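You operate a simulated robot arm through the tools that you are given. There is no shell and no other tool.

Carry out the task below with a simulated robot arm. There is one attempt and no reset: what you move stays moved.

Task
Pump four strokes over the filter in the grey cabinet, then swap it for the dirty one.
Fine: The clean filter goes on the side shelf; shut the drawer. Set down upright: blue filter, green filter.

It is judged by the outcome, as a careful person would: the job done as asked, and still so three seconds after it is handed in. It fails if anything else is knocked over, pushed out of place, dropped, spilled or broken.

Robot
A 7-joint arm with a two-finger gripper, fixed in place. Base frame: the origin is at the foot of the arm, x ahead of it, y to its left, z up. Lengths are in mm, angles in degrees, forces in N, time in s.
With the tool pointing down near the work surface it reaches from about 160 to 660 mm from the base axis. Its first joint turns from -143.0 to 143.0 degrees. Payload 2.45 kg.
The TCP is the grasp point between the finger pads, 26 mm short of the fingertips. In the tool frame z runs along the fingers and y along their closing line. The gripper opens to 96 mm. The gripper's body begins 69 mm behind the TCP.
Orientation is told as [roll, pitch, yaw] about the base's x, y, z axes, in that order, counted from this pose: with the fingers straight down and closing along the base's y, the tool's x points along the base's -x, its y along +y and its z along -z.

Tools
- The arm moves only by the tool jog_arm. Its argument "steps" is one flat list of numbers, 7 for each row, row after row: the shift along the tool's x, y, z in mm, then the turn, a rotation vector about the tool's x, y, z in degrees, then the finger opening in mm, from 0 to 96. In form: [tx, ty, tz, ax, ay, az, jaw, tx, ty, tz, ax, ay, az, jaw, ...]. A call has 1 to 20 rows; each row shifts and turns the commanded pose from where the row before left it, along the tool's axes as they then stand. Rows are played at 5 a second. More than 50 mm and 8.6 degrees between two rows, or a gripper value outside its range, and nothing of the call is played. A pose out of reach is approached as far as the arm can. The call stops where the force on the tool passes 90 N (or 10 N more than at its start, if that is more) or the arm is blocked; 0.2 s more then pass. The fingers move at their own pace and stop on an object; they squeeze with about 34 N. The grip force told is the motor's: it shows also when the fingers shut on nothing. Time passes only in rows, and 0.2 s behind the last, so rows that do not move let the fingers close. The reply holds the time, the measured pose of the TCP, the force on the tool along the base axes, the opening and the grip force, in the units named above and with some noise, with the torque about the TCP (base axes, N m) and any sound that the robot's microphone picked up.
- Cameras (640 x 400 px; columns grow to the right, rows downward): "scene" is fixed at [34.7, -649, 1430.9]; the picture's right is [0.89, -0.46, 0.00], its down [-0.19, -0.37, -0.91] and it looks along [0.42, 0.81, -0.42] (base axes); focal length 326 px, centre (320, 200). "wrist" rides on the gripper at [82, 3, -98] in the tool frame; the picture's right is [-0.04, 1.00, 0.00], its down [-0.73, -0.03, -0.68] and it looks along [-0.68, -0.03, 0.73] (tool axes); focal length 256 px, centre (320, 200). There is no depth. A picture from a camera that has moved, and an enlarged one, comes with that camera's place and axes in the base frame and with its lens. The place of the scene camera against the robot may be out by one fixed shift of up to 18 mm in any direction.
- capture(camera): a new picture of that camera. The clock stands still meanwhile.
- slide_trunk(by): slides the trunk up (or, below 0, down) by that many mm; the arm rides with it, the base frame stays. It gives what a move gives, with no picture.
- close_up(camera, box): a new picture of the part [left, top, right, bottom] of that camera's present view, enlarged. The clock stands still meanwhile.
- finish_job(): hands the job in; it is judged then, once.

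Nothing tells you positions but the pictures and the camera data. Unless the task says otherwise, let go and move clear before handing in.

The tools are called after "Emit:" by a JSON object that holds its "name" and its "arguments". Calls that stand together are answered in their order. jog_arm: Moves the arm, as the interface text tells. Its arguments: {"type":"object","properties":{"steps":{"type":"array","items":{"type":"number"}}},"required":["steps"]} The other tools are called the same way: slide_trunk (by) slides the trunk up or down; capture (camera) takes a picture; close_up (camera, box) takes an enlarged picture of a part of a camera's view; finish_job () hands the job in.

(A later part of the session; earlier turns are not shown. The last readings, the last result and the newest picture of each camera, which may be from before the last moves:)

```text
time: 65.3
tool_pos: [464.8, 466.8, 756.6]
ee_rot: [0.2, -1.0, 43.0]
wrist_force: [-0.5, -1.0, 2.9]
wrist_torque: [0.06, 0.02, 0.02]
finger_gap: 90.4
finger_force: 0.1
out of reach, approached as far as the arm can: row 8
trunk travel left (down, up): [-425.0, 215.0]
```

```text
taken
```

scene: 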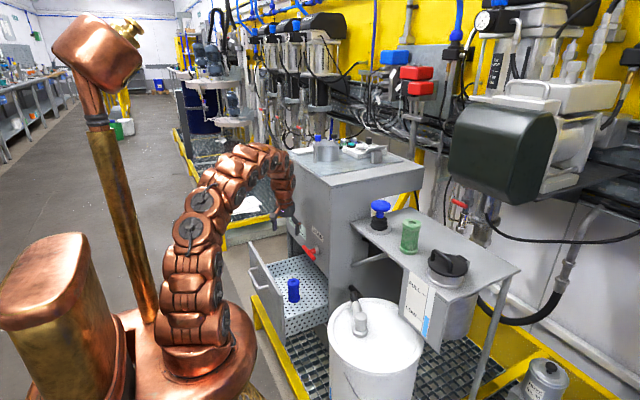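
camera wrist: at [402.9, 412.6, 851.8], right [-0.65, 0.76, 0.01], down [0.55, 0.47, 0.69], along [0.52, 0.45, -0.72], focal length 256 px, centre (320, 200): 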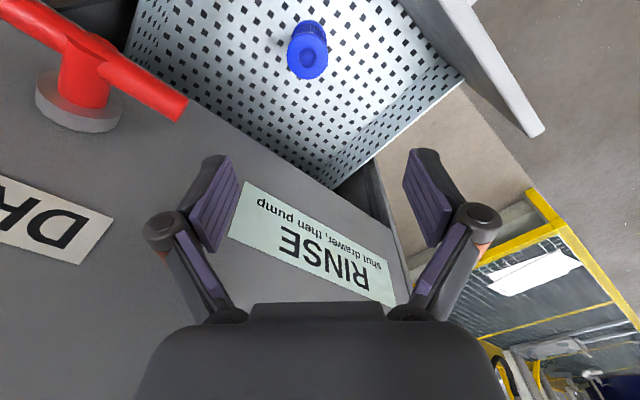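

Vertical reach tops out at r ≈ 660, and the filter is at r ≈ 678, so I'll grip it with a ~20° radial tilt. I'll use the same tilt later on the shelf, so the filter still ends upright. First I'll measure the filter more precisely.

Emit:
{"name": "close_up", "arguments": {"camera": "wrist", "box": [250, 0, 380, 100]}}

Emit:
{"name": "close_up", "arguments": {"camera": "scene", "box": [240, 240, 340, 340]}}

Emit:
{"name": "close_up", "arguments": {"camera": "scene", "box": [380, 200, 440, 270]}}

```text
4.00 times, centred on (315, 50) of wrist
camera zoom: at [402.9, 412.6, 851.8], right [-0.65, 0.76, 0.01], down [0.55, 0.47, 0.69], along [0.52, 0.45, -0.72], focal length 1024 px, centre (340, 800)
```

zoom: 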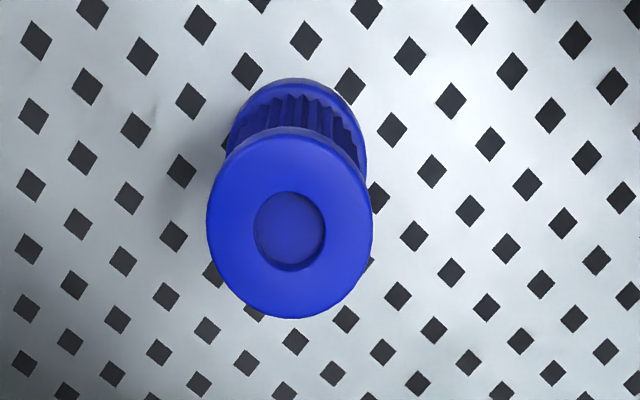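

```text
4.00 times, centred on (290, 290) of scene
camera zoom: at [34.7, -649.0, 1430.9], right [0.89, -0.46, 0.0], down [-0.19, -0.37, -0.91], along [0.42, 0.81, -0.42], focal length 1305 px, centre (440, -160)
```

zoom: 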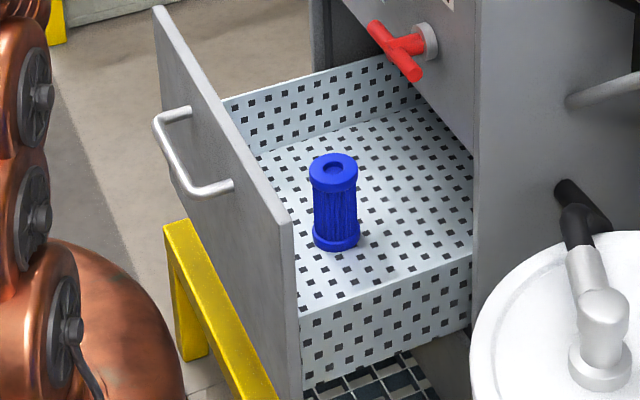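

```text
5.71 times, centred on (410, 235) of scene
camera zoom: at [34.7, -649.0, 1430.9], right [0.89, -0.46, 0.0], down [-0.19, -0.37, -0.91], along [0.42, 0.81, -0.42], focal length 1864 px, centre (-194, 0)
```

zoom: 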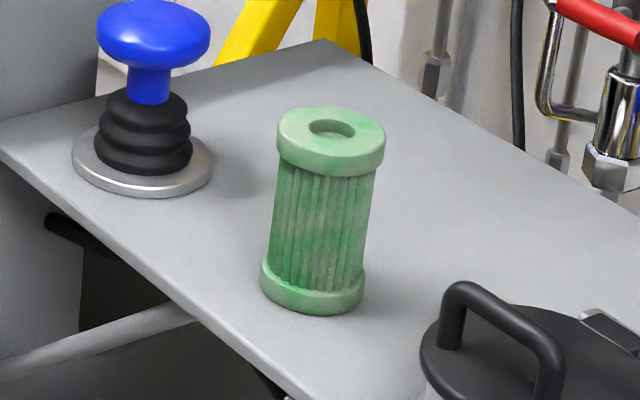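

The blue filter is about 56 mm across and about 95 mm tall, with its top at z ≈ 468. I'll tilt the tool 20° radially and lower the trunk for reach.

Emit:
{"name": "jog_arm", "arguments": {"steps": [0, 0, 0, 0, -6.7, 0, 90, 0, 0, 0, 0, -6.7, 0, 90, 0, 0, 0, 0, -6.6, 0, 90]}}

Emit:
{"name": "slide_trunk", "arguments": {"by": -90}}

Emit:
{"name": "capture", "arguments": {"camera": "wrist"}}

```text
time: 66.1
tool_pos: [463.3, 468.6, 755.7]
ee_rot: [0.3, -20.5, 43.9]
wrist_force: [-0.1, 0.3, 0.0]
wrist_torque: [-0.04, -0.02, -0.03]
finger_gap: 90.2
finger_force: 0.1
trunk travel left (down, up): [-425.0, 215.0]
```

```text
time: 67.4
tool_pos: [462.9, 467.0, 665.9]
ee_rot: [0.3, -20.6, 43.8]
wrist_force: [-0.2, -0.8, 0.0]
wrist_torque: [0.01, 0.0, -0.03]
finger_gap: 90.0
finger_force: 0.0
trunk travel left (down, up): [-335.0, 305.0]
```

```text
taken
camera wrist: at [382.5, 393.8, 727.8], right [-0.67, 0.75, 0.02], down [0.35, 0.29, 0.89], along [0.66, 0.6, -0.45], focal length 256 px, centre (320, 200)
```

wrist: 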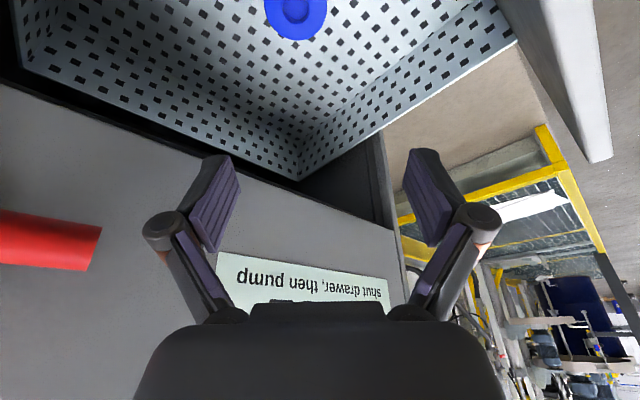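

The position is confirmed at about (490, 466). I'll descend to just above the filter.

Emit:
{"name": "jog_arm", "arguments": {"steps": [8.8, -4.9, 35.7, 0, 0, 0, 90, 8.8, -4.9, 35.7, 0, 0, 0, 90, 8.8, -4.9, 35.7, 0, 0, 0, 90, 8.8, -4.9, 35.7, 0, 0, 0, 90]}}

Emit:
{"name": "capture", "arguments": {"camera": "wrist"}}

Emit:
{"name": "close_up", "arguments": {"camera": "scene", "box": [220, 200, 360, 340]}}

```text
time: 68.4
tool_pos: [491.5, 466.6, 519.1]
ee_rot: [0.4, -20.6, 43.7]
wrist_force: [-0.2, 0.2, 0.1]
wrist_torque: [-0.02, -0.02, -0.02]
finger_gap: 90.0
finger_force: 0.2
trunk travel left (down, up): [-335.0, 305.0]
```

```text
taken
camera wrist: at [410.2, 392.3, 580.7], right [-0.67, 0.75, 0.02], down [0.35, 0.29, 0.89], along [0.66, 0.6, -0.45], focal length 256 px, centre (320, 200)
```

wrist: 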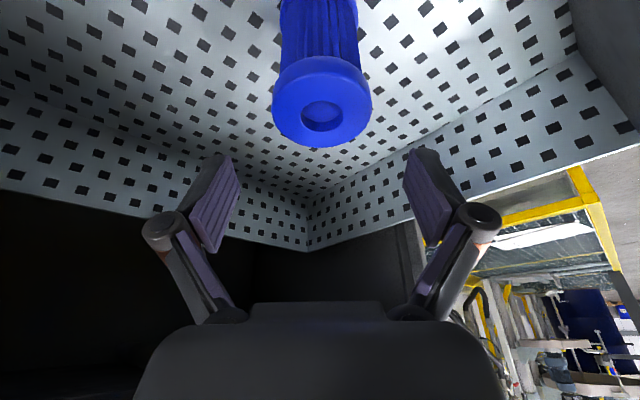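

```text
2.86 times, centred on (290, 270) of scene
camera zoom: at [34.7, -649.0, 1430.9], right [0.89, -0.46, 0.0], down [-0.19, -0.37, -0.91], along [0.42, 0.81, -0.42], focal length 932 px, centre (406, 0)
```

zoom: 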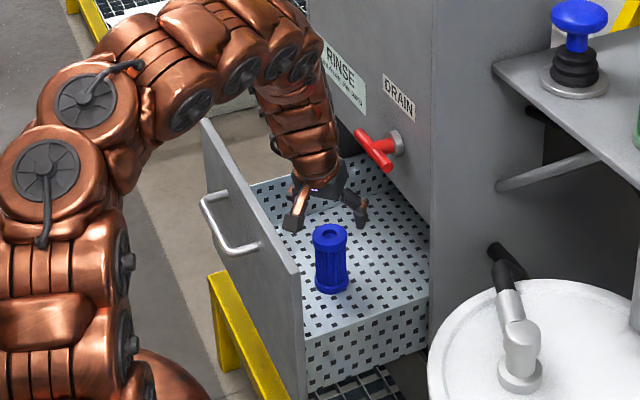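

The fingers straddle the filter symmetrically. I'll descend to grip height, watching clearance from the panel and tap.

Emit:
{"name": "jog_arm", "arguments": {"steps": [10.6, 0.4, 24.1, 0, 0, 0, 90, 10.6, 0.4, 24.1, 0, 0, 0, 90, 10.6, 0.4, 24.1, 0, 0, 0, 90]}}

Emit:
{"name": "capture", "arguments": {"camera": "wrist"}}

Emit:
{"name": "close_up", "arguments": {"camera": "scene", "box": [220, 200, 360, 340]}}

```text
time: 69.2
tool_pos: [485.0, 463.7, 442.1]
ee_rot: [0.4, -20.6, 43.8]
wrist_force: [0.9, 0.1, 0.3]
wrist_torque: [0.01, -0.03, -0.01]
finger_gap: 90.1
finger_force: 0.1
trunk travel left (down, up): [-335.0, 305.0]
```

```text
taken
camera wrist: at [405.9, 389.9, 503.6], right [-0.67, 0.75, 0.02], down [0.35, 0.29, 0.89], along [0.66, 0.6, -0.45], focal length 256 px, centre (320, 200)
```

wrist: 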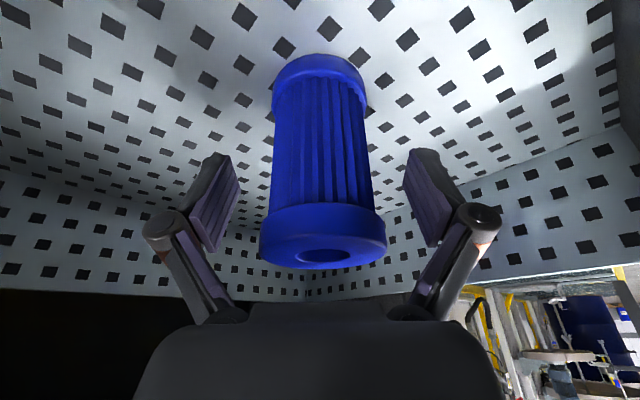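

```text
2.86 times, centred on (290, 270) of scene
camera zoom: at [34.7, -649.0, 1430.9], right [0.89, -0.46, 0.0], down [-0.19, -0.37, -0.91], along [0.42, 0.81, -0.42], focal length 932 px, centre (406, 0)
```

zoom: 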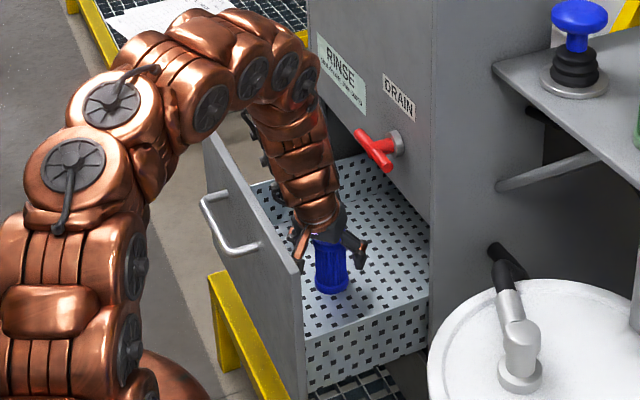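

The pads straddle the upper body of the filter. Closing the gripper.

Emit:
{"name": "jog_arm", "arguments": {"steps": [0, 0, 0, 0, 0, 0, 70, 0, 0, 0, 0, 0, 0, 50, 0, 0, 0, 0, 0, 0, 30, 0, 0, 0, 0, 0, 0, 30]}}

Emit:
{"name": "capture", "arguments": {"camera": "wrist"}}

```text
time: 70.2
tool_pos: [486.9, 463.9, 441.0]
ee_rot: [0.4, -20.6, 43.8]
wrist_force: [-0.2, -1.0, 2.2]
wrist_torque: [-0.04, 0.1, 0.05]
finger_gap: 54.7
finger_force: 34.4
trunk travel left (down, up): [-335.0, 305.0]
```

```text
taken
camera wrist: at [406.1, 389.5, 503.9], right [-0.67, 0.75, 0.02], down [0.35, 0.29, 0.89], along [0.66, 0.6, -0.45], focal length 256 px, centre (320, 200)
```

wrist: 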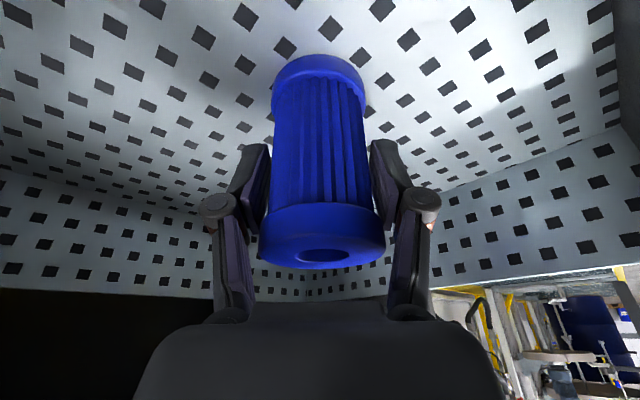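

I have the blue filter by its top cap at 54.7 mm. I'll lift it, shift back from the tap, then lift clear of the drawer front.

Emit:
{"name": "jog_arm", "arguments": {"steps": [-9.5, 0, -25.3, 0, 0, 0, 30, -9.5, 0, -25.3, 0, 0, 0, 30, -9.5, 0, -25.3, 0, 0, 0, 30, -9.5, 0, -25.3, 0, 0, 0, 30, -9.5, 0, -25.3, 0, 0, 0, 30, 13.5, 13.9, -5.1, 0, 0, 0, 30, 13.5, 13.9, -5.1, 0, 0, 0, 30]}}

Emit:
{"name": "capture", "arguments": {"camera": "wrist"}}

Emit:
{"name": "close_up", "arguments": {"camera": "scene", "box": [220, 180, 380, 320]}}

```text
time: 71.8
tool_pos: [445.4, 464.4, 577.5]
ee_rot: [0.4, -20.6, 43.9]
wrist_force: [0.8, -0.7, -0.8]
wrist_torque: [-0.02, 0.0, -0.02]
finger_gap: 54.9
finger_force: 33.8
trunk travel left (down, up): [-335.0, 305.0]
```

```text
taken
camera wrist: at [364.5, 390.7, 639.4], right [-0.67, 0.74, 0.02], down [0.35, 0.29, 0.89], along [0.66, 0.6, -0.45], focal length 256 px, centre (320, 200)
```

wrist: 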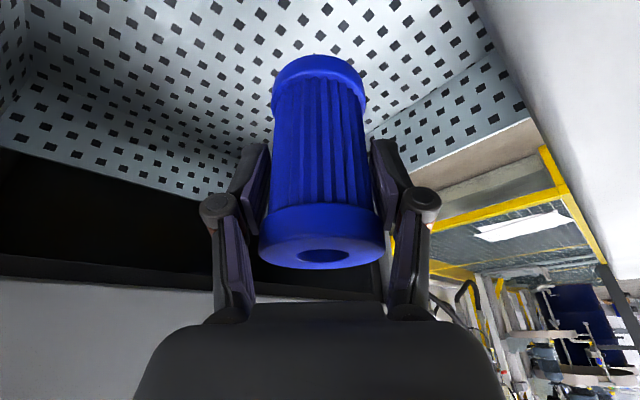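

```text
2.86 times, centred on (300, 250) of scene
camera zoom: at [34.7, -649.0, 1430.9], right [0.89, -0.46, 0.0], down [-0.19, -0.37, -0.91], along [0.42, 0.81, -0.42], focal length 932 px, centre (377, 57)
```

zoom: 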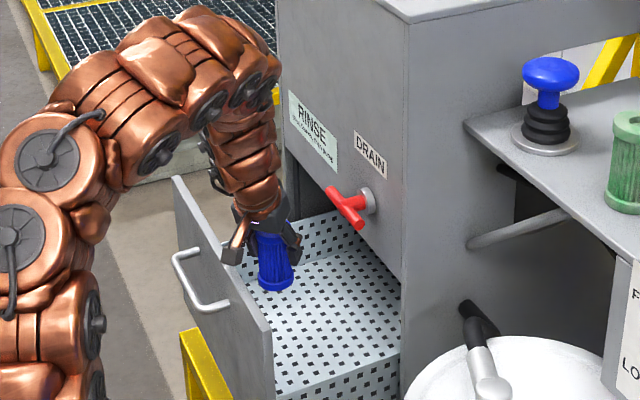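

The filter is held steady. I'll lift higher, raise the trunk to shelf level and rotate to face straight ahead.

Emit:
{"name": "jog_arm", "arguments": {"steps": [-10.6, 0, -28.1, 0, 0, 0, 30, -10.6, 0, -28.1, 0, 0, 0, 30, -10.6, 0, -28.1, 0, 0, 0, 30, -10.6, 0, -28.1, 0, 0, 0, 30, -10.6, 0, -28.1, 0, 0, 0, 30]}}

Emit:
{"name": "slide_trunk", "arguments": {"by": 260}}

Emit:
{"name": "jog_arm", "arguments": {"steps": [0, 0, 0, 2.58, 0, 6.85, 30, 0, 0, 0, 2.58, 0, 6.85, 30, 0, 0, 0, 2.58, 0, 6.85, 30, 0, 0, 0, 2.58, 0, 6.85, 30, 0, 0, 0, 2.58, 0, 6.85, 30, 0, 0, 0, 2.58, 0, 6.85, 30]}}

Emit:
{"name": "capture", "arguments": {"camera": "scene"}}

```text
time: 73.0
tool_pos: [444.1, 466.0, 728.1]
ee_rot: [0.2, -20.5, 43.8]
wrist_force: [0.1, 0.1, -0.6]
wrist_torque: [-0.02, 0.0, 0.0]
finger_gap: 54.6
finger_force: 34.0
trunk travel left (down, up): [-335.0, 305.0]
```

```text
time: 75.6
tool_pos: [444.7, 465.3, 987.9]
ee_rot: [0.3, -20.5, 43.8]
wrist_force: [0.2, 1.1, -1.3]
wrist_torque: [-0.04, 0.0, 0.03]
finger_gap: 54.6
finger_force: 33.8
trunk travel left (down, up): [-595.0, 45.0]
```

```text
time: 77.0
tool_pos: [444.9, 465.4, 987.7]
ee_rot: [0.2, -20.4, -0.2]
wrist_force: [0.3, -0.2, -0.4]
wrist_torque: [0.01, 0.02, -0.01]
finger_gap: 54.6
finger_force: 34.1
trunk travel left (down, up): [-595.0, 45.0]
```

```text
taken
```

scene: 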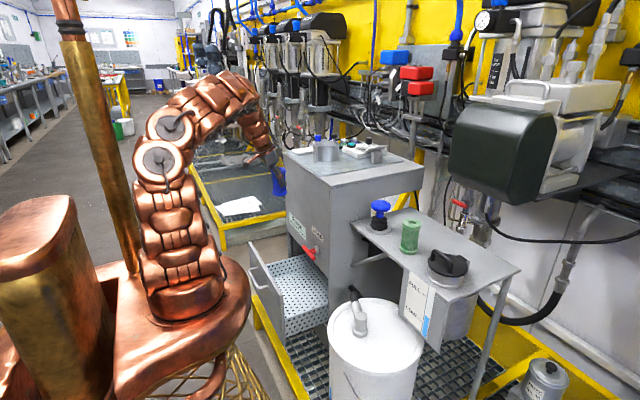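

I'll swing across toward the shelf at a safe distance in front.

Emit:
{"name": "jog_arm", "arguments": {"steps": [-2, -36, 0.8, 0, 0, 0, 30, -2, -36, 0.8, 0, 0, 0, 30, -2, -36, 0.8, 0, 0, 0, 30, -2, -36, 0.8, 0, 0, 0, 30, -2, -36, 0.8, 0, 0, 0, 30, -2, -36, 0.8, 0, 0, 0, 30, -2, -36, 0.8, 0, 0, 0, 30, -2, -36, 0.8, 0, 0, 0, 30, -2, -36, 0.8, 0, 0, 0, 30, -2, -36, 0.8, 0, 0, 0, 30, -2, -35, 0.8, 0, 0, 0, 30]}}

Emit:
{"name": "capture", "arguments": {"camera": "scene"}}

Emit:
{"name": "capture", "arguments": {"camera": "wrist"}}

```text
time: 79.4
tool_pos: [466.5, 69.0, 987.0]
ee_rot: [0.2, -20.4, 0.0]
wrist_force: [-0.2, 0.0, -0.5]
wrist_torque: [-0.02, 0.03, -0.03]
finger_gap: 54.8
finger_force: 33.8
trunk travel left (down, up): [-595.0, 45.0]
```

```text
taken
```

scene: 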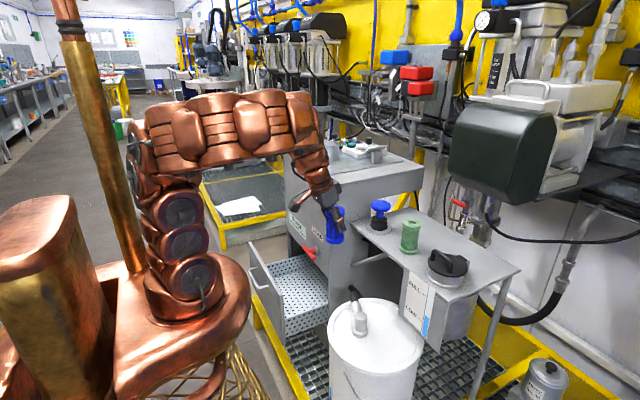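

```text
taken
camera wrist: at [357.2, 73.8, 1049.5], right [0.04, 1.0, 0.02], down [0.45, -0.03, 0.89], along [0.89, -0.03, -0.45], focal length 256 px, centre (320, 200)
```

wrist: 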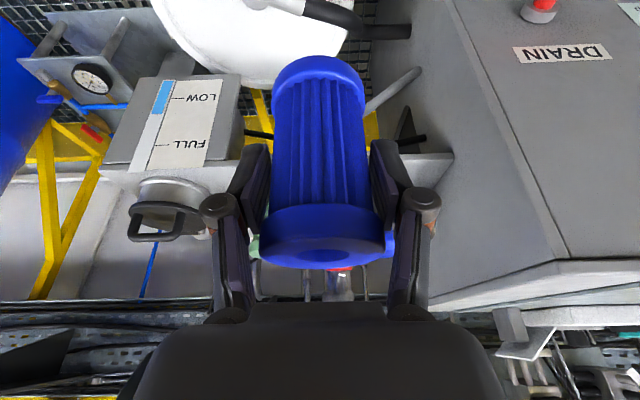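

The filter is steady. The free spot is the gap between the pump (690, 150) and the green filter (690, -2). To clear both with the fingers I'll turn the gripper to a 45° azimuth and raise the trunk a little for reach.

Emit:
{"name": "slide_trunk", "arguments": {"by": 40}}

Emit:
{"name": "jog_arm", "arguments": {"steps": [0, 0, 0, -2.62, 0, -7.03, 30, 0, 0, 0, -2.62, 0, -7.03, 30, 0, 0, 0, -2.62, 0, -7.03, 30, 0, 0, 0, -2.62, 0, -7.03, 30, 0, 0, 0, -2.62, 0, -7.03, 30, 0, 0, 0, -2.62, 0, -7.03, 30]}}

Emit:
{"name": "capture", "arguments": {"camera": "scene"}}

Emit:
{"name": "capture", "arguments": {"camera": "wrist"}}

```text
time: 80.3
tool_pos: [467.0, 69.9, 1028.2]
ee_rot: [0.3, -20.3, -0.1]
wrist_force: [-0.3, -0.3, -0.5]
wrist_torque: [-0.01, -0.02, -0.02]
finger_gap: 54.9
finger_force: 34.2
trunk travel left (down, up): [-635.0, 5.0]
```

```text
time: 81.7
tool_pos: [462.0, 77.2, 1022.5]
ee_rot: [0.0, -20.5, 44.9]
wrist_force: [0.5, 0.0, -0.2]
wrist_torque: [-0.05, -0.05, 0.01]
finger_gap: 54.7
finger_force: 33.9
out of reach, approached as far as the arm can: row 6
trunk travel left (down, up): [-635.0, 5.0]
```

```text
taken
```

scene: 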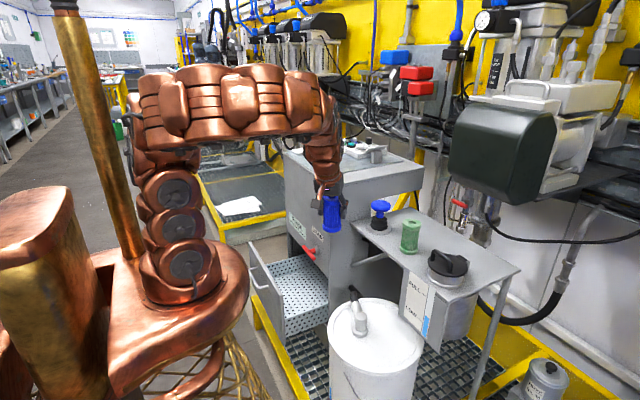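

```text
taken
camera wrist: at [382.1, 2.1, 1085.1], right [-0.68, 0.73, 0.01], down [0.34, 0.3, 0.89], along [0.65, 0.61, -0.45], focal length 256 px, centre (320, 200)
```

wrist: 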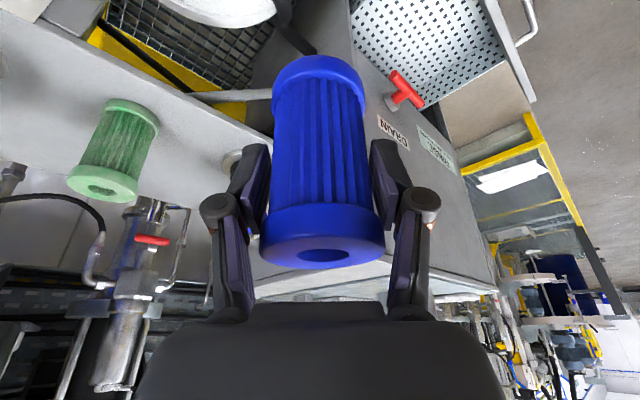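

All steady. I'll advance above the gap.

Emit:
{"name": "jog_arm", "arguments": {"steps": [-24.2, -25.7, 5.4, 0, 0, 0, 30, -24.2, -25.7, 5.4, 0, 0, 0, 30, -24.2, -25.7, 5.4, 0, 0, 0, 30, -24.2, -25.7, 5.4, 0, 0, 0, 30, -24.2, -25.7, 5.4, 0, 0, 0, 30]}}

Emit:
{"name": "capture", "arguments": {"camera": "wrist"}}

Emit:
{"name": "close_up", "arguments": {"camera": "scene", "box": [310, 120, 470, 280]}}

```text
time: 82.9
tool_pos: [542.6, 142.8, 996.3]
ee_rot: [-0.5, -20.7, 44.4]
wrist_force: [-0.2, -0.2, -0.2]
wrist_torque: [0.0, 0.03, 0.01]
finger_gap: 54.4
finger_force: 34.2
out of reach, approached as far as the arm can: row 1, 2, 3, 4, 5
trunk travel left (down, up): [-635.0, 5.0]
```

```text
taken
camera wrist: at [461.0, 69.2, 1058.3], right [-0.67, 0.74, 0.01], down [0.33, 0.3, 0.9], along [0.66, 0.6, -0.45], focal length 256 px, centre (320, 200)
```

wrist: 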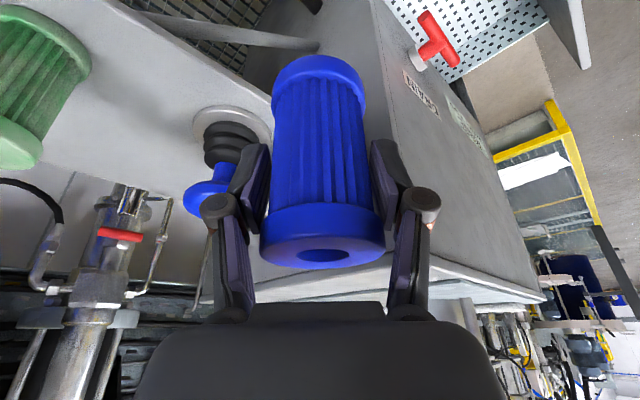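

```text
2.50 times, centred on (390, 200) of scene
camera zoom: at [34.7, -649.0, 1430.9], right [0.89, -0.46, 0.0], down [-0.19, -0.37, -0.91], along [0.42, 0.81, -0.42], focal length 816 px, centre (145, 200)
```

zoom: 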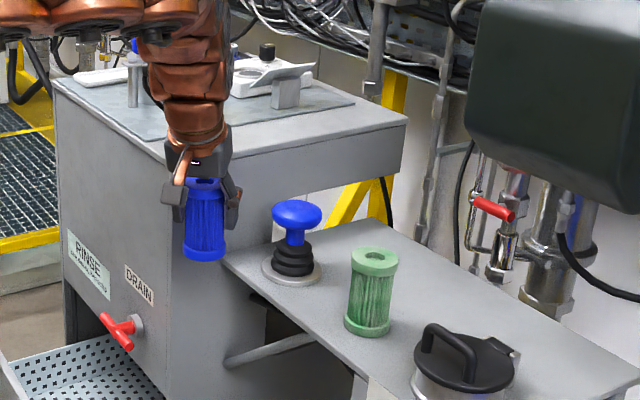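

With this azimuth the arm hits a limit short of the gap, and straight-on fingers would touch the pump knob and green filter. Instead I'll park the blue filter briefly on the free front area of the cabinet top (z ≈ 1004), move the green filter, then give blue the freed shelf spot. First I'll straighten the azimuth and rise.

Emit:
{"name": "jog_arm", "arguments": {"steps": [0, 0, 0, 2.3, 0, 6.05, 30, 0, 0, 0, 2.3, 0, 6.05, 30, 0, 0, 0, 2.3, 0, 6.05, 30, -11.5, 0, -30.4, 0, 0, 0, 30, -11.5, 0, -30.4, 0, 0, 0, 30, -11.5, 0, -30.4, 0, 0, 0, 30, -11.5, 0, -30.4, 0, 0, 0, 30]}}

Emit:
{"name": "capture", "arguments": {"camera": "wrist"}}

Emit:
{"name": "capture", "arguments": {"camera": "scene"}}

```text
time: 84.5
tool_pos: [544.1, 148.2, 1127.3]
ee_rot: [0.0, -20.6, 25.6]
wrist_force: [-0.3, 0.9, -1.6]
wrist_torque: [-0.04, 0.03, -0.01]
finger_gap: 54.7
finger_force: 34.1
trunk travel left (down, up): [-635.0, 5.0]
```

```text
taken
camera wrist: at [443.8, 103.9, 1188.8], right [-0.4, 0.92, 0.02], down [0.42, 0.17, 0.89], along [0.82, 0.36, -0.45], focal length 256 px, centre (320, 200)
```

wrist: 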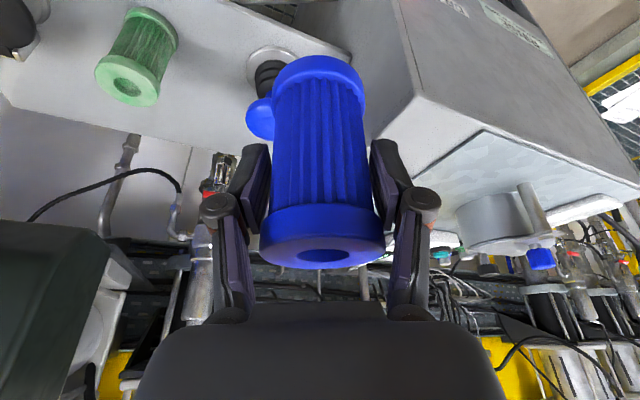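

```text
taken
```

scene: 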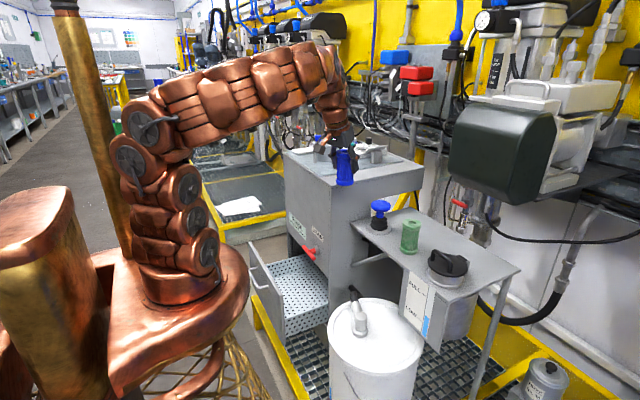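

The bare strip of cabinet top right of the metal plate is free, around (615, 290). I'll move over it.

Emit:
{"name": "jog_arm", "arguments": {"steps": [-22.1, 19.8, 13, 0, 0, 0, 30, -22.1, 19.8, 13, 0, 0, 0, 30, -22.1, 19.8, 13, 0, 0, 0, 30, -22.1, 19.8, 13, 0, 0, 0, 30, -22.1, 19.8, 13, 0, 0, 0, 30]}}

Emit:
{"name": "capture", "arguments": {"camera": "wrist"}}

Emit:
{"name": "close_up", "arguments": {"camera": "scene", "box": [270, 90, 450, 230]}}

```text
time: 85.7
tool_pos: [617.4, 288.5, 1104.0]
ee_rot: [0.0, -20.5, 25.6]
wrist_force: [0.0, -0.9, -0.1]
wrist_torque: [0.03, -0.01, 0.01]
finger_gap: 54.8
finger_force: 34.1
trunk travel left (down, up): [-635.0, 5.0]
```

```text
taken
camera wrist: at [516.3, 245.8, 1165.7], right [-0.4, 0.92, 0.01], down [0.42, 0.17, 0.89], along [0.82, 0.36, -0.45], focal length 256 px, centre (320, 200)
```

wrist: 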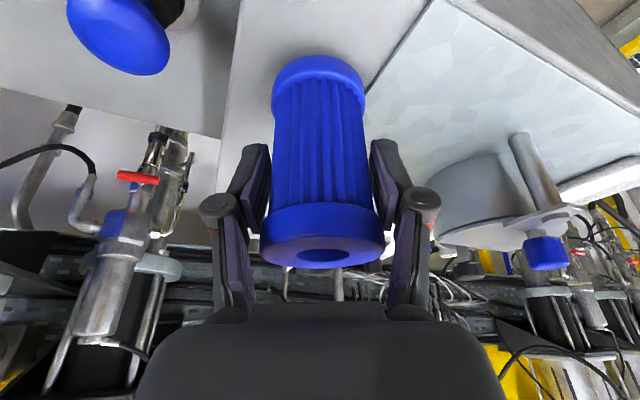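

```text
2.86 times, centred on (360, 160) of scene
camera zoom: at [34.7, -649.0, 1430.9], right [0.89, -0.46, 0.0], down [-0.19, -0.37, -0.91], along [0.42, 0.81, -0.42], focal length 932 px, centre (206, 314)
```

zoom: 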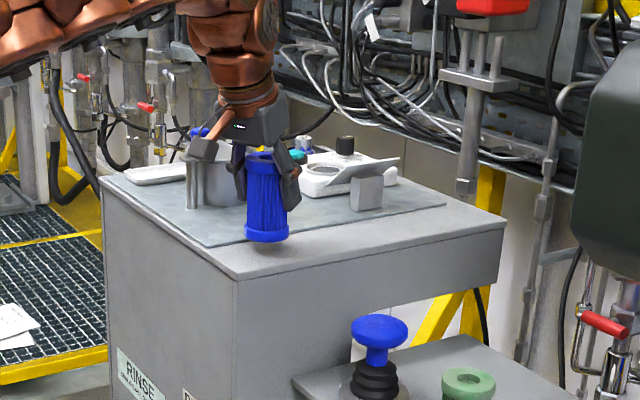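

I'm over the bare strip and the filter is upright. Lowering gently.

Emit:
{"name": "jog_arm", "arguments": {"steps": [3.2, 0, 8.4, 0, 0, 0, 30, 3.2, 0, 8.4, 0, 0, 0, 30, 2.1, 0, 5.6, 0, 0, 0, 30]}}

Emit:
{"name": "close_up", "arguments": {"camera": "scene", "box": [310, 130, 370, 190]}}

```text
time: 86.5
tool_pos: [617.4, 291.1, 1081.6]
ee_rot: [0.1, -20.8, 25.6]
wrist_force: [2.6, 2.8, 21.8]
wrist_torque: [0.14, -0.18, -0.03]
finger_gap: 55.0
finger_force: 34.4
trunk travel left (down, up): [-635.0, 5.0]
```

```text
6.67 times, centred on (340, 160) of scene
camera zoom: at [34.7, -649.0, 1430.9], right [0.89, -0.46, 0.0], down [-0.19, -0.37, -0.91], along [0.42, 0.81, -0.42], focal length 2175 px, centre (187, 467)
```

zoom: 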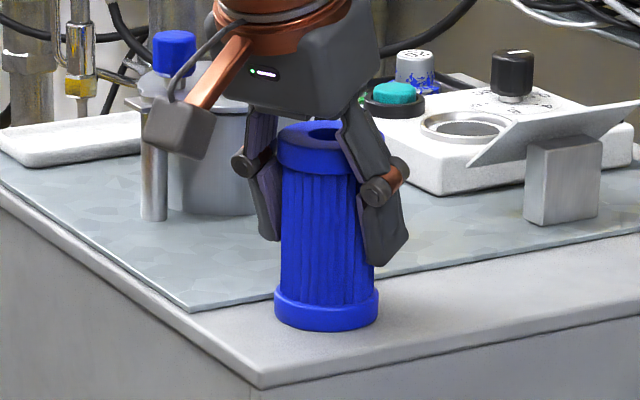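

It touched down at TCP z ≈ 1081, close to the metal plate's edge. I'll lift slightly, shift 8 mm away from the plate and set it down again.

Emit:
{"name": "jog_arm", "arguments": {"steps": [-3.5, 0, -9.4, 0, 0, 0, 30, 3.5, -8, -1.3, 0, 0, 0, 30, 1.4, 0, 3.7, 0, 0, 0, 30, 1, 0, 2.8, 0, 0, 0, 30]}}

Emit:
{"name": "close_up", "arguments": {"camera": "scene", "box": [310, 130, 370, 190]}}

```text
time: 87.5
tool_pos: [615.2, 281.9, 1082.1]
ee_rot: [0.0, -20.4, 25.7]
wrist_force: [0.2, -1.2, -1.3]
wrist_torque: [0.01, 0.0, 0.01]
finger_gap: 54.6
finger_force: 34.0
trunk travel left (down, up): [-635.0, 5.0]
```

```text
6.67 times, centred on (340, 160) of scene
camera zoom: at [34.7, -649.0, 1430.9], right [0.89, -0.46, 0.0], down [-0.19, -0.37, -0.91], along [0.42, 0.81, -0.42], focal length 2175 px, centre (187, 467)
```

zoom: 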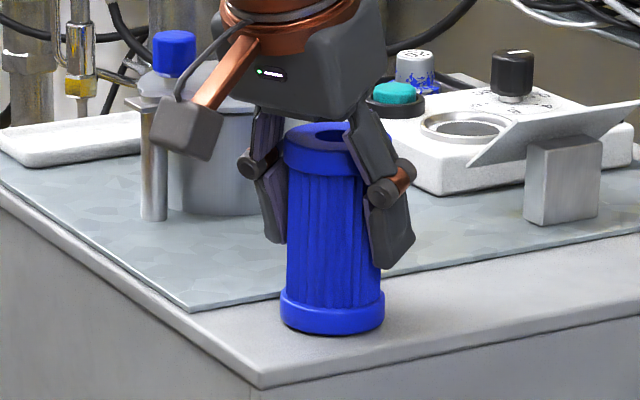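

Not yet touching. I'll go down in small steps.

Emit:
{"name": "jog_arm", "arguments": {"steps": [0.7, 0, 1.9, 0, 0, 0, 30, 0.7, 0, 1.9, 0, 0, 0, 30]}}

```text
time: 88.1
tool_pos: [614.9, 280.8, 1081.7]
ee_rot: [0.1, -20.8, 25.6]
wrist_force: [0.7, 3.8, 21.9]
wrist_torque: [0.23, -0.08, -0.05]
finger_gap: 54.9
finger_force: 33.6
trunk travel left (down, up): [-635.0, 5.0]
```

Firm contact. I'll relax the pressure, open the fingers, and rise straight up.

Emit:
{"name": "jog_arm", "arguments": {"steps": [-0.5, 0, -1.4, 0, 0, 0, 30, 0, 0, 0, 0, 0, 0, 58, 0, 0, 0, 0, 0, 0, 66, 0, 0, 0, 0, 0, 0, 76, 0, 0, 0, 0, 0, 0, 76]}}

Emit:
{"name": "close_up", "arguments": {"camera": "scene", "box": [310, 130, 370, 190]}}

Emit:
{"name": "capture", "arguments": {"camera": "wrist"}}

```text
time: 89.3
tool_pos: [615.5, 280.5, 1080.3]
ee_rot: [0.0, -20.4, 25.6]
wrist_force: [-0.3, -0.6, -0.2]
wrist_torque: [0.01, -0.01, 0.02]
finger_gap: 76.0
finger_force: 0.0
trunk travel left (down, up): [-635.0, 5.0]
```

```text
6.67 times, centred on (340, 160) of scene
camera zoom: at [34.7, -649.0, 1430.9], right [0.89, -0.46, 0.0], down [-0.19, -0.37, -0.91], along [0.42, 0.81, -0.42], focal length 2175 px, centre (187, 467)
```

zoom: 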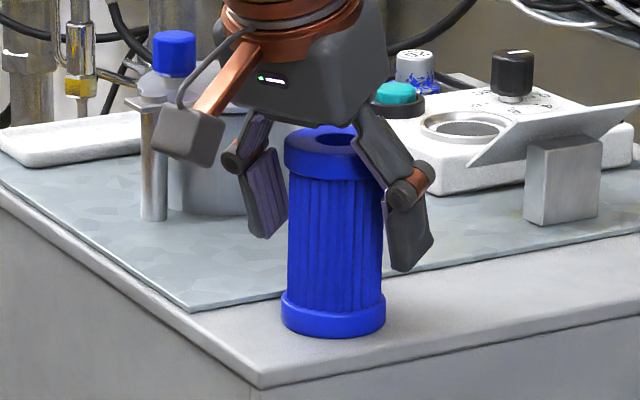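

```text
taken
camera wrist: at [514.9, 236.2, 1142.6], right [-0.4, 0.92, 0.01], down [0.42, 0.17, 0.89], along [0.82, 0.36, -0.45], focal length 256 px, centre (320, 200)
```

wrist: 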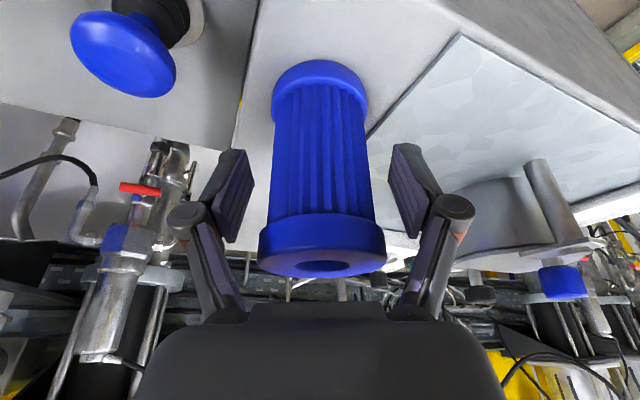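

The blue filter stands upright on its own. I'll rise and back away from it.

Emit:
{"name": "jog_arm", "arguments": {"steps": [-7, 0, -18.7, 0, 0, 0, 76, -7, 0, -18.7, 0, 0, 0, 76, -7, 0, -18.7, 0, 0, 0, 76, -4, 0, -14, 0, 0, 0, 76, 33, 0, -12.5, 0, 0, 0, 76, 33, 0, -12.5, 0, 0, 0, 76, 33, 0, -12.5, 0, 0, 0, 76, 33, 0, -12.5, 0, 0, 0, 76]}}

Emit:
{"name": "capture", "arguments": {"camera": "wrist"}}

Emit:
{"name": "capture", "arguments": {"camera": "scene"}}

```text
time: 91.1
tool_pos: [484.3, 217.1, 1160.5]
ee_rot: [-0.1, -20.6, 25.6]
wrist_force: [0.8, 0.8, 0.0]
wrist_torque: [-0.02, 0.01, -0.02]
finger_gap: 76.3
finger_force: 0.1
trunk travel left (down, up): [-635.0, 5.0]
```

```text
taken
camera wrist: at [384.3, 173.9, 1222.3], right [-0.4, 0.92, 0.01], down [0.42, 0.17, 0.89], along [0.82, 0.36, -0.45], focal length 256 px, centre (320, 200)
```

wrist: 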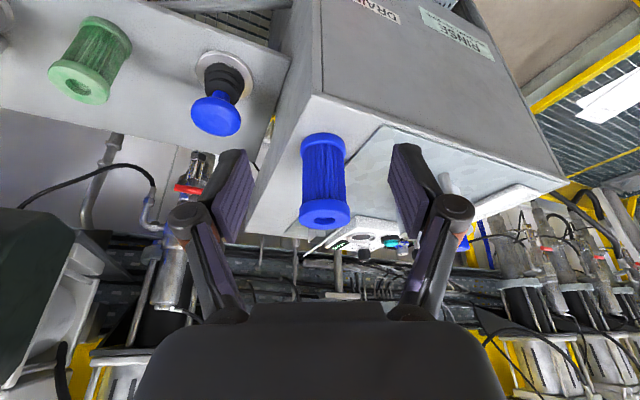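

```text
taken
```

scene: 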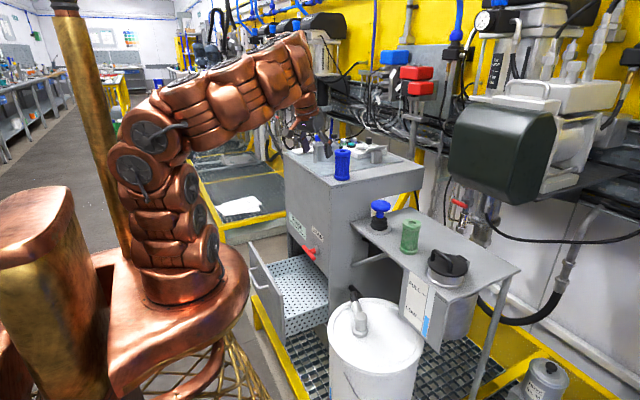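

The blue filter is parked safely. Now for the green one: I'll face forward and move above and in front of it.

Emit:
{"name": "jog_arm", "arguments": {"steps": [0, 0, 0, 2.25, 0, 6, 80, 0, 0, 0, 2.25, 0, 6, 80, 0, 0, 0, 2.25, 0, 6, 80, 0, 0, 0, 2.25, 0, 6, 80, -9.5, -31.3, 21.9, 0, 0, 0, 80, -9.5, -31.3, 21.9, 0, 0, 0, 80, -9.5, -31.3, 21.9, 0, 0, 0, 80, -9.5, -31.3, 21.9, 0, 0, 0, 80, -9.5, -31.3, 21.9, 0, 0, 0, 80, -9.5, -31.3, 21.9, 0, 0, 0, 80, -9.5, -31.3, 21.9, 0, 0, 0, 80]}}

Emit:
{"name": "capture", "arguments": {"camera": "wrist"}}

```text
time: 93.5
tool_pos: [603.1, 0.0, 1033.3]
ee_rot: [-0.1, -20.5, 0.0]
wrist_force: [0.7, 0.1, 0.6]
wrist_torque: [-0.03, 0.0, -0.02]
finger_gap: 79.8
finger_force: 0.0
trunk travel left (down, up): [-635.0, 5.0]
```

```text
taken
camera wrist: at [492.7, 4.1, 1095.7], right [0.04, 1.0, 0.01], down [0.45, -0.03, 0.89], along [0.89, -0.03, -0.45], focal length 256 px, centre (320, 200)
```

wrist: 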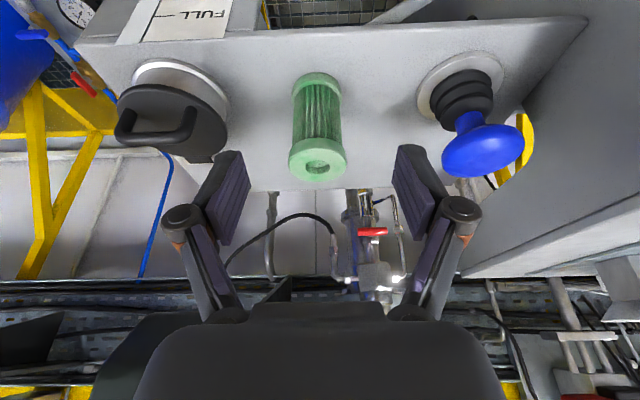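

The green filter is at about (690, -5), top z ≈ 953, and centred. I'll move directly above it.

Emit:
{"name": "jog_arm", "arguments": {"steps": [-24.4, -1.7, 17.4, 0, 0, 0, 80, -24.4, -1.7, 17.4, 0, 0, 0, 80, -24.4, -1.7, 17.4, 0, 0, 0, 80]}}

Emit:
{"name": "capture", "arguments": {"camera": "wrist"}}

```text
time: 94.3
tool_pos: [688.9, -6.5, 1011.9]
ee_rot: [0.0, -20.5, -0.2]
wrist_force: [-0.7, -0.4, -0.6]
wrist_torque: [0.02, 0.0, 0.02]
finger_gap: 80.1
finger_force: 0.1
trunk travel left (down, up): [-635.0, 5.0]
```

```text
taken
camera wrist: at [580.0, -2.1, 1074.6], right [0.04, 1.0, 0.01], down [0.45, -0.03, 0.89], along [0.89, -0.03, -0.45], focal length 256 px, centre (320, 200)
```

wrist: 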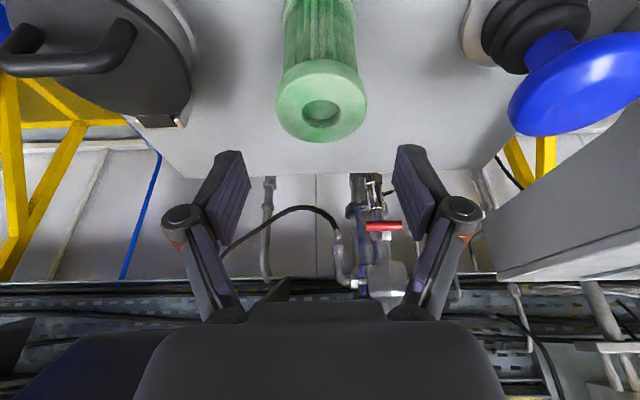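

Well aligned. Descending around the filter.

Emit:
{"name": "jog_arm", "arguments": {"steps": [7.5, 0.4, 21.2, 0, 0, 0, 80, 7.5, 0.4, 21.2, 0, 0, 0, 80, 7.5, 0.4, 21.2, 0, 0, 0, 80, 7.5, 0.4, 21.2, 0, 0, 0, 80]}}

Emit:
{"name": "capture", "arguments": {"camera": "wrist"}}

Emit:
{"name": "close_up", "arguments": {"camera": "scene", "box": [340, 150, 500, 290]}}

```text
time: 95.3
tool_pos: [688.0, -4.1, 922.7]
ee_rot: [0.0, -20.5, 0.0]
wrist_force: [-0.3, -0.4, 0.5]
wrist_torque: [0.0, 0.02, -0.02]
finger_gap: 79.9
finger_force: 0.0
trunk travel left (down, up): [-635.0, 5.0]
```

```text
taken
camera wrist: at [578.7, -0.2, 984.2], right [0.04, 1.0, 0.01], down [0.45, -0.03, 0.89], along [0.89, -0.03, -0.45], focal length 256 px, centre (320, 200)
```

wrist: 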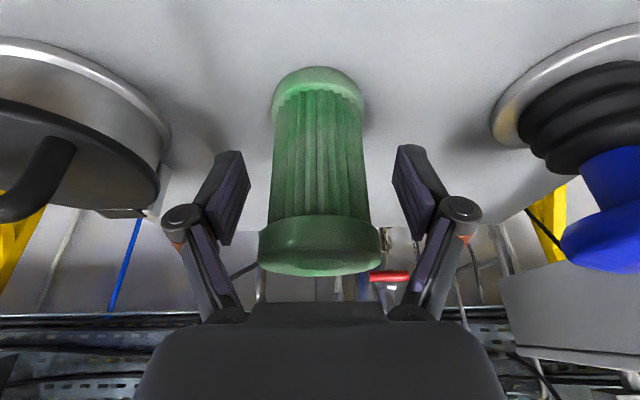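

```text
2.86 times, centred on (420, 220) of scene
camera zoom: at [34.7, -649.0, 1430.9], right [0.89, -0.46, 0.0], down [-0.19, -0.37, -0.91], along [0.42, 0.81, -0.42], focal length 932 px, centre (34, 143)
```

zoom: 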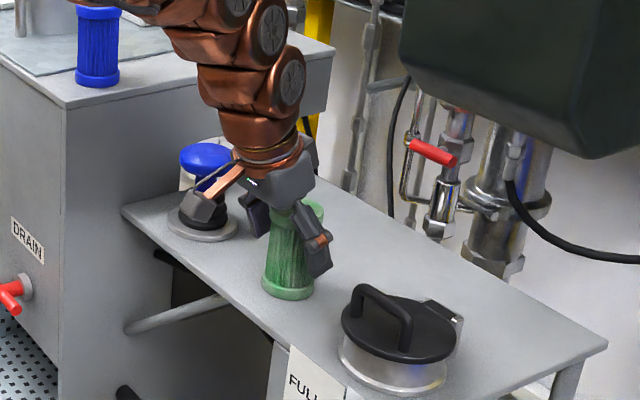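

Aligned just like the blue one was. Closing on the green filter.

Emit:
{"name": "jog_arm", "arguments": {"steps": [0, 0, 0, 0, 0, 0, 66, 0, 0, 0, 0, 0, 0, 50, 0, 0, 0, 0, 0, 0, 30, 0, 0, 0, 0, 0, 0, 30]}}

Emit:
{"name": "jog_arm", "arguments": {"steps": [-3.5, 0, -9.4, 0, 0, 0, 30, -7, 0, -18.7, 0, 0, 0, 30, -10.6, 0, -28.1, 0, 0, 0, 30, -10.6, 0, -28.1, 0, 0, 0, 30]}}

Emit:
{"name": "capture", "arguments": {"camera": "wrist"}}

Emit:
{"name": "close_up", "arguments": {"camera": "scene", "box": [340, 150, 500, 290]}}

```text
time: 96.3
tool_pos: [689.0, -4.7, 923.5]
ee_rot: [0.0, -20.4, 0.0]
wrist_force: [1.1, -0.7, 2.4]
wrist_torque: [0.04, -0.08, -0.03]
finger_gap: 54.8
finger_force: 34.0
trunk travel left (down, up): [-635.0, 5.0]
```

```text
time: 97.3
tool_pos: [691.3, -5.4, 1013.1]
ee_rot: [0.0, -20.5, 0.0]
wrist_force: [0.7, 0.1, -0.9]
wrist_torque: [0.01, 0.03, 0.03]
finger_gap: 54.7
finger_force: 33.8
trunk travel left (down, up): [-635.0, 5.0]
```

```text
taken
camera wrist: at [581.5, -1.7, 1076.2], right [0.04, 1.0, 0.01], down [0.45, -0.03, 0.89], along [0.89, -0.03, -0.45], focal length 256 px, centre (320, 200)
```

wrist: 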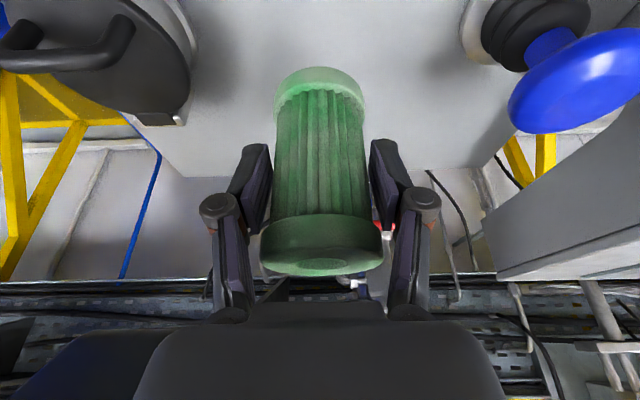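

```text
2.86 times, centred on (420, 220) of scene
camera zoom: at [34.7, -649.0, 1430.9], right [0.89, -0.46, 0.0], down [-0.19, -0.37, -0.91], along [0.42, 0.81, -0.42], focal length 932 px, centre (34, 143)
```

zoom: 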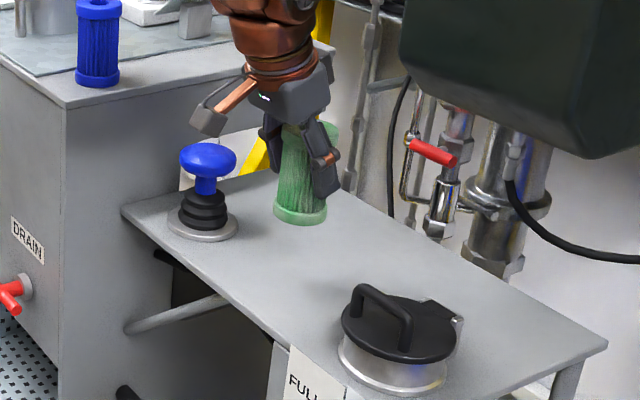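

The green filter is lifted cleanly. I'll retreat from the shelf and swing back to the drawer along the same path.

Emit:
{"name": "jog_arm", "arguments": {"steps": [34.3, 0, -12.9, 0, 0, 0, 30, 34.3, 0, -12.9, 0, 0, 0, 30, 34.3, 0, -12.9, 0, 0, 0, 30, 34.3, 0, -12.9, 0, 0, 0, 30, 34.3, 0, -12.9, 0, 0, 0, 30, 34.3, 0, -12.9, 0, 0, 0, 30]}}

Emit:
{"name": "jog_arm", "arguments": {"steps": [2, 36, -0.8, 0, 0, 0, 30, 2, 36, -0.8, 0, 0, 0, 30, 2, 36, -0.8, 0, 0, 0, 30, 2, 36, -0.8, 0, 0, 0, 30, 2, 36, -0.8, 0, 0, 0, 30, 2, 36, -0.8, 0, 0, 0, 30, 2, 36, -0.8, 0, 0, 0, 30, 2, 36, -0.8, 0, 0, 0, 30, 2, 36, -0.8, 0, 0, 0, 30, 2, 36, -0.8, 0, 0, 0, 30, 2, 36, -0.8, 0, 0, 0, 30, 2, 36, -0.8, 0, 0, 0, 30, 2, 36, -0.8, 0, 0, 0, 30]}}

Emit:
{"name": "capture", "arguments": {"camera": "scene"}}

```text
time: 98.7
tool_pos: [470.6, -3.0, 1013.1]
ee_rot: [-0.1, -20.5, 0.0]
wrist_force: [0.5, 0.0, -0.8]
wrist_torque: [-0.03, 0.02, -0.01]
finger_gap: 54.7
finger_force: 34.3
trunk travel left (down, up): [-635.0, 5.0]
```

```text
time: 101.5
tool_pos: [443.9, 464.7, 1016.8]
ee_rot: [0.2, -20.4, -0.1]
wrist_force: [-0.4, 0.3, 0.1]
wrist_torque: [0.03, 0.01, 0.02]
finger_gap: 54.6
finger_force: 34.1
trunk travel left (down, up): [-635.0, 5.0]
```

```text
taken
```

scene: 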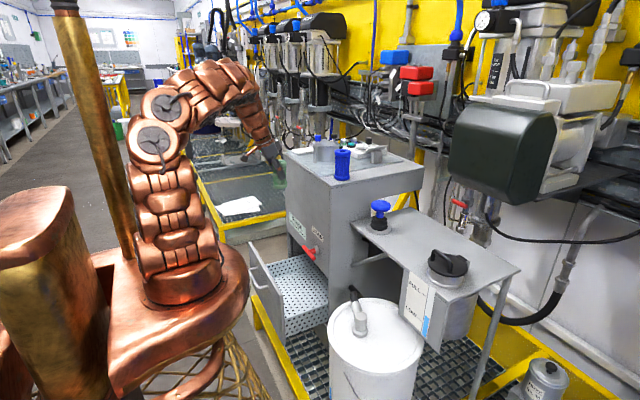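

On track, with the drawer still open and empty. I'll rotate to the radial azimuth and lower the trunk.

Emit:
{"name": "jog_arm", "arguments": {"steps": [0, 0, 0, -2.56, 0, -6.86, 30, 0, 0, 0, -2.56, 0, -6.86, 30, 0, 0, 0, -2.56, 0, -6.86, 30, 0, 0, 0, -2.56, 0, -6.86, 30, 0, 0, 0, -2.56, 0, -6.86, 30, 0, 0, 0, -2.56, 0, -6.86, 30]}}

Emit:
{"name": "slide_trunk", "arguments": {"by": -300}}

Emit:
{"name": "capture", "arguments": {"camera": "wrist"}}

Emit:
{"name": "close_up", "arguments": {"camera": "scene", "box": [220, 180, 380, 320]}}

```text
time: 102.9
tool_pos: [443.2, 466.1, 1014.9]
ee_rot: [-0.1, -20.5, 44.1]
wrist_force: [0.1, -0.1, -0.9]
wrist_torque: [-0.02, 0.0, 0.0]
finger_gap: 54.6
finger_force: 34.2
trunk travel left (down, up): [-635.0, 5.0]
```

```text
time: 105.9
tool_pos: [443.7, 463.8, 714.1]
ee_rot: [0.1, -20.4, 43.9]
wrist_force: [0.4, 1.2, -1.0]
wrist_torque: [0.04, 0.03, 0.0]
finger_gap: 54.6
finger_force: 34.2
trunk travel left (down, up): [-335.0, 305.0]
```

```text
taken
camera wrist: at [362.1, 391.1, 776.6], right [-0.67, 0.75, 0.01], down [0.34, 0.29, 0.89], along [0.66, 0.6, -0.45], focal length 256 px, centre (320, 200)
```

wrist: 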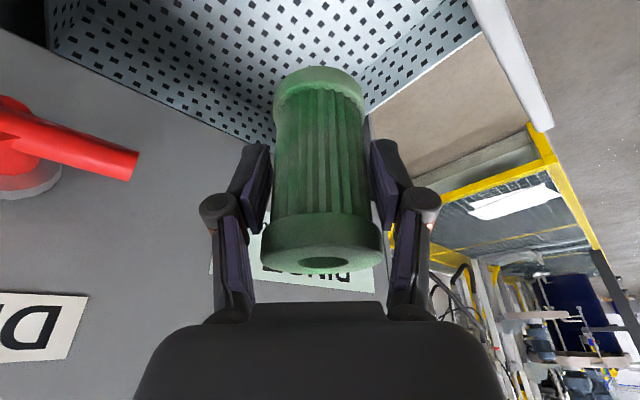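

```text
2.86 times, centred on (300, 250) of scene
camera zoom: at [34.7, -649.0, 1430.9], right [0.89, -0.46, 0.0], down [-0.19, -0.37, -0.91], along [0.42, 0.81, -0.42], focal length 932 px, centre (377, 57)
```

zoom: 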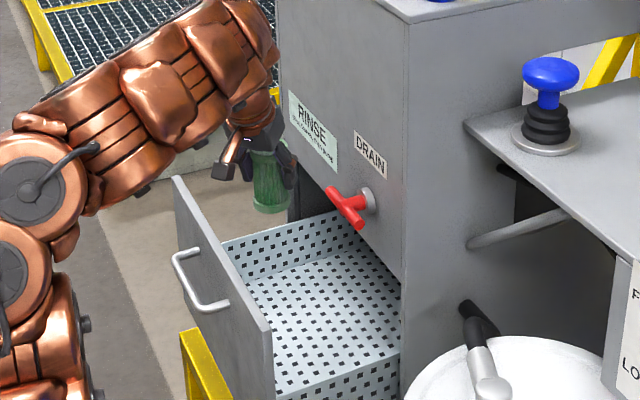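

I'll retrace the descent: down beside the drawer front, then inward, then down toward the tray.

Emit:
{"name": "jog_arm", "arguments": {"steps": [9.6, 0, 25.6, 0, 0, 0, 30, 9.6, 0, 25.6, 0, 0, 0, 30, 9.6, 0, 25.6, 0, 0, 0, 30, 9.6, 0, 25.6, 0, 0, 0, 30, 9.6, 0, 25.6, 0, 0, 0, 30, -13.9, -14.2, 5.2, 0, 0, 0, 30, -13.9, -14.2, 5.2, 0, 0, 0, 30, 9.6, 0, 25.6, 0, 0, 0, 30, 9.6, 0, 25.6, 0, 0, 0, 30, 9.6, 0, 25.6, 0, 0, 0, 30]}}

Emit:
{"name": "capture", "arguments": {"camera": "wrist"}}

Emit:
{"name": "close_up", "arguments": {"camera": "scene", "box": [220, 180, 380, 320]}}

```text
time: 108.1
tool_pos: [485.2, 465.0, 496.4]
ee_rot: [0.0, -20.5, 43.9]
wrist_force: [0.2, 0.8, -0.9]
wrist_torque: [-0.01, 0.06, -0.01]
finger_gap: 54.7
finger_force: 34.2
trunk travel left (down, up): [-335.0, 305.0]
```

```text
taken
camera wrist: at [403.9, 391.2, 557.7], right [-0.67, 0.75, 0.01], down [0.34, 0.29, 0.89], along [0.66, 0.6, -0.45], focal length 256 px, centre (320, 200)
```

wrist: 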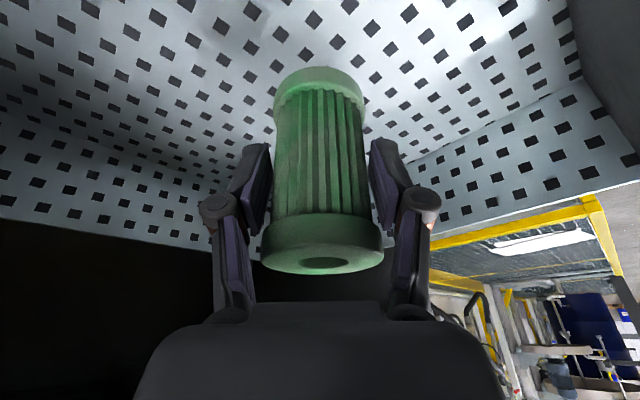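

```text
2.86 times, centred on (300, 250) of scene
camera zoom: at [34.7, -649.0, 1430.9], right [0.89, -0.46, 0.0], down [-0.19, -0.37, -0.91], along [0.42, 0.81, -0.42], focal length 932 px, centre (377, 57)
```

zoom: 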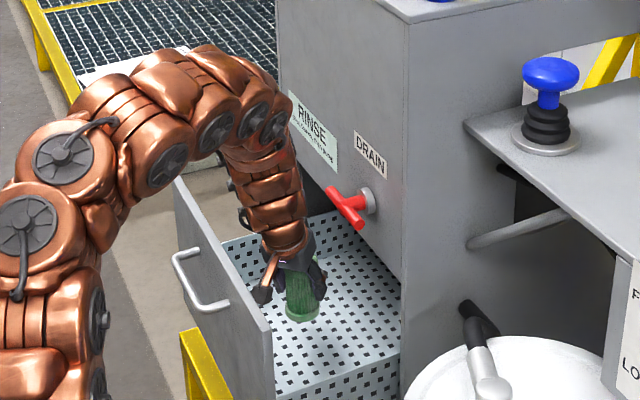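

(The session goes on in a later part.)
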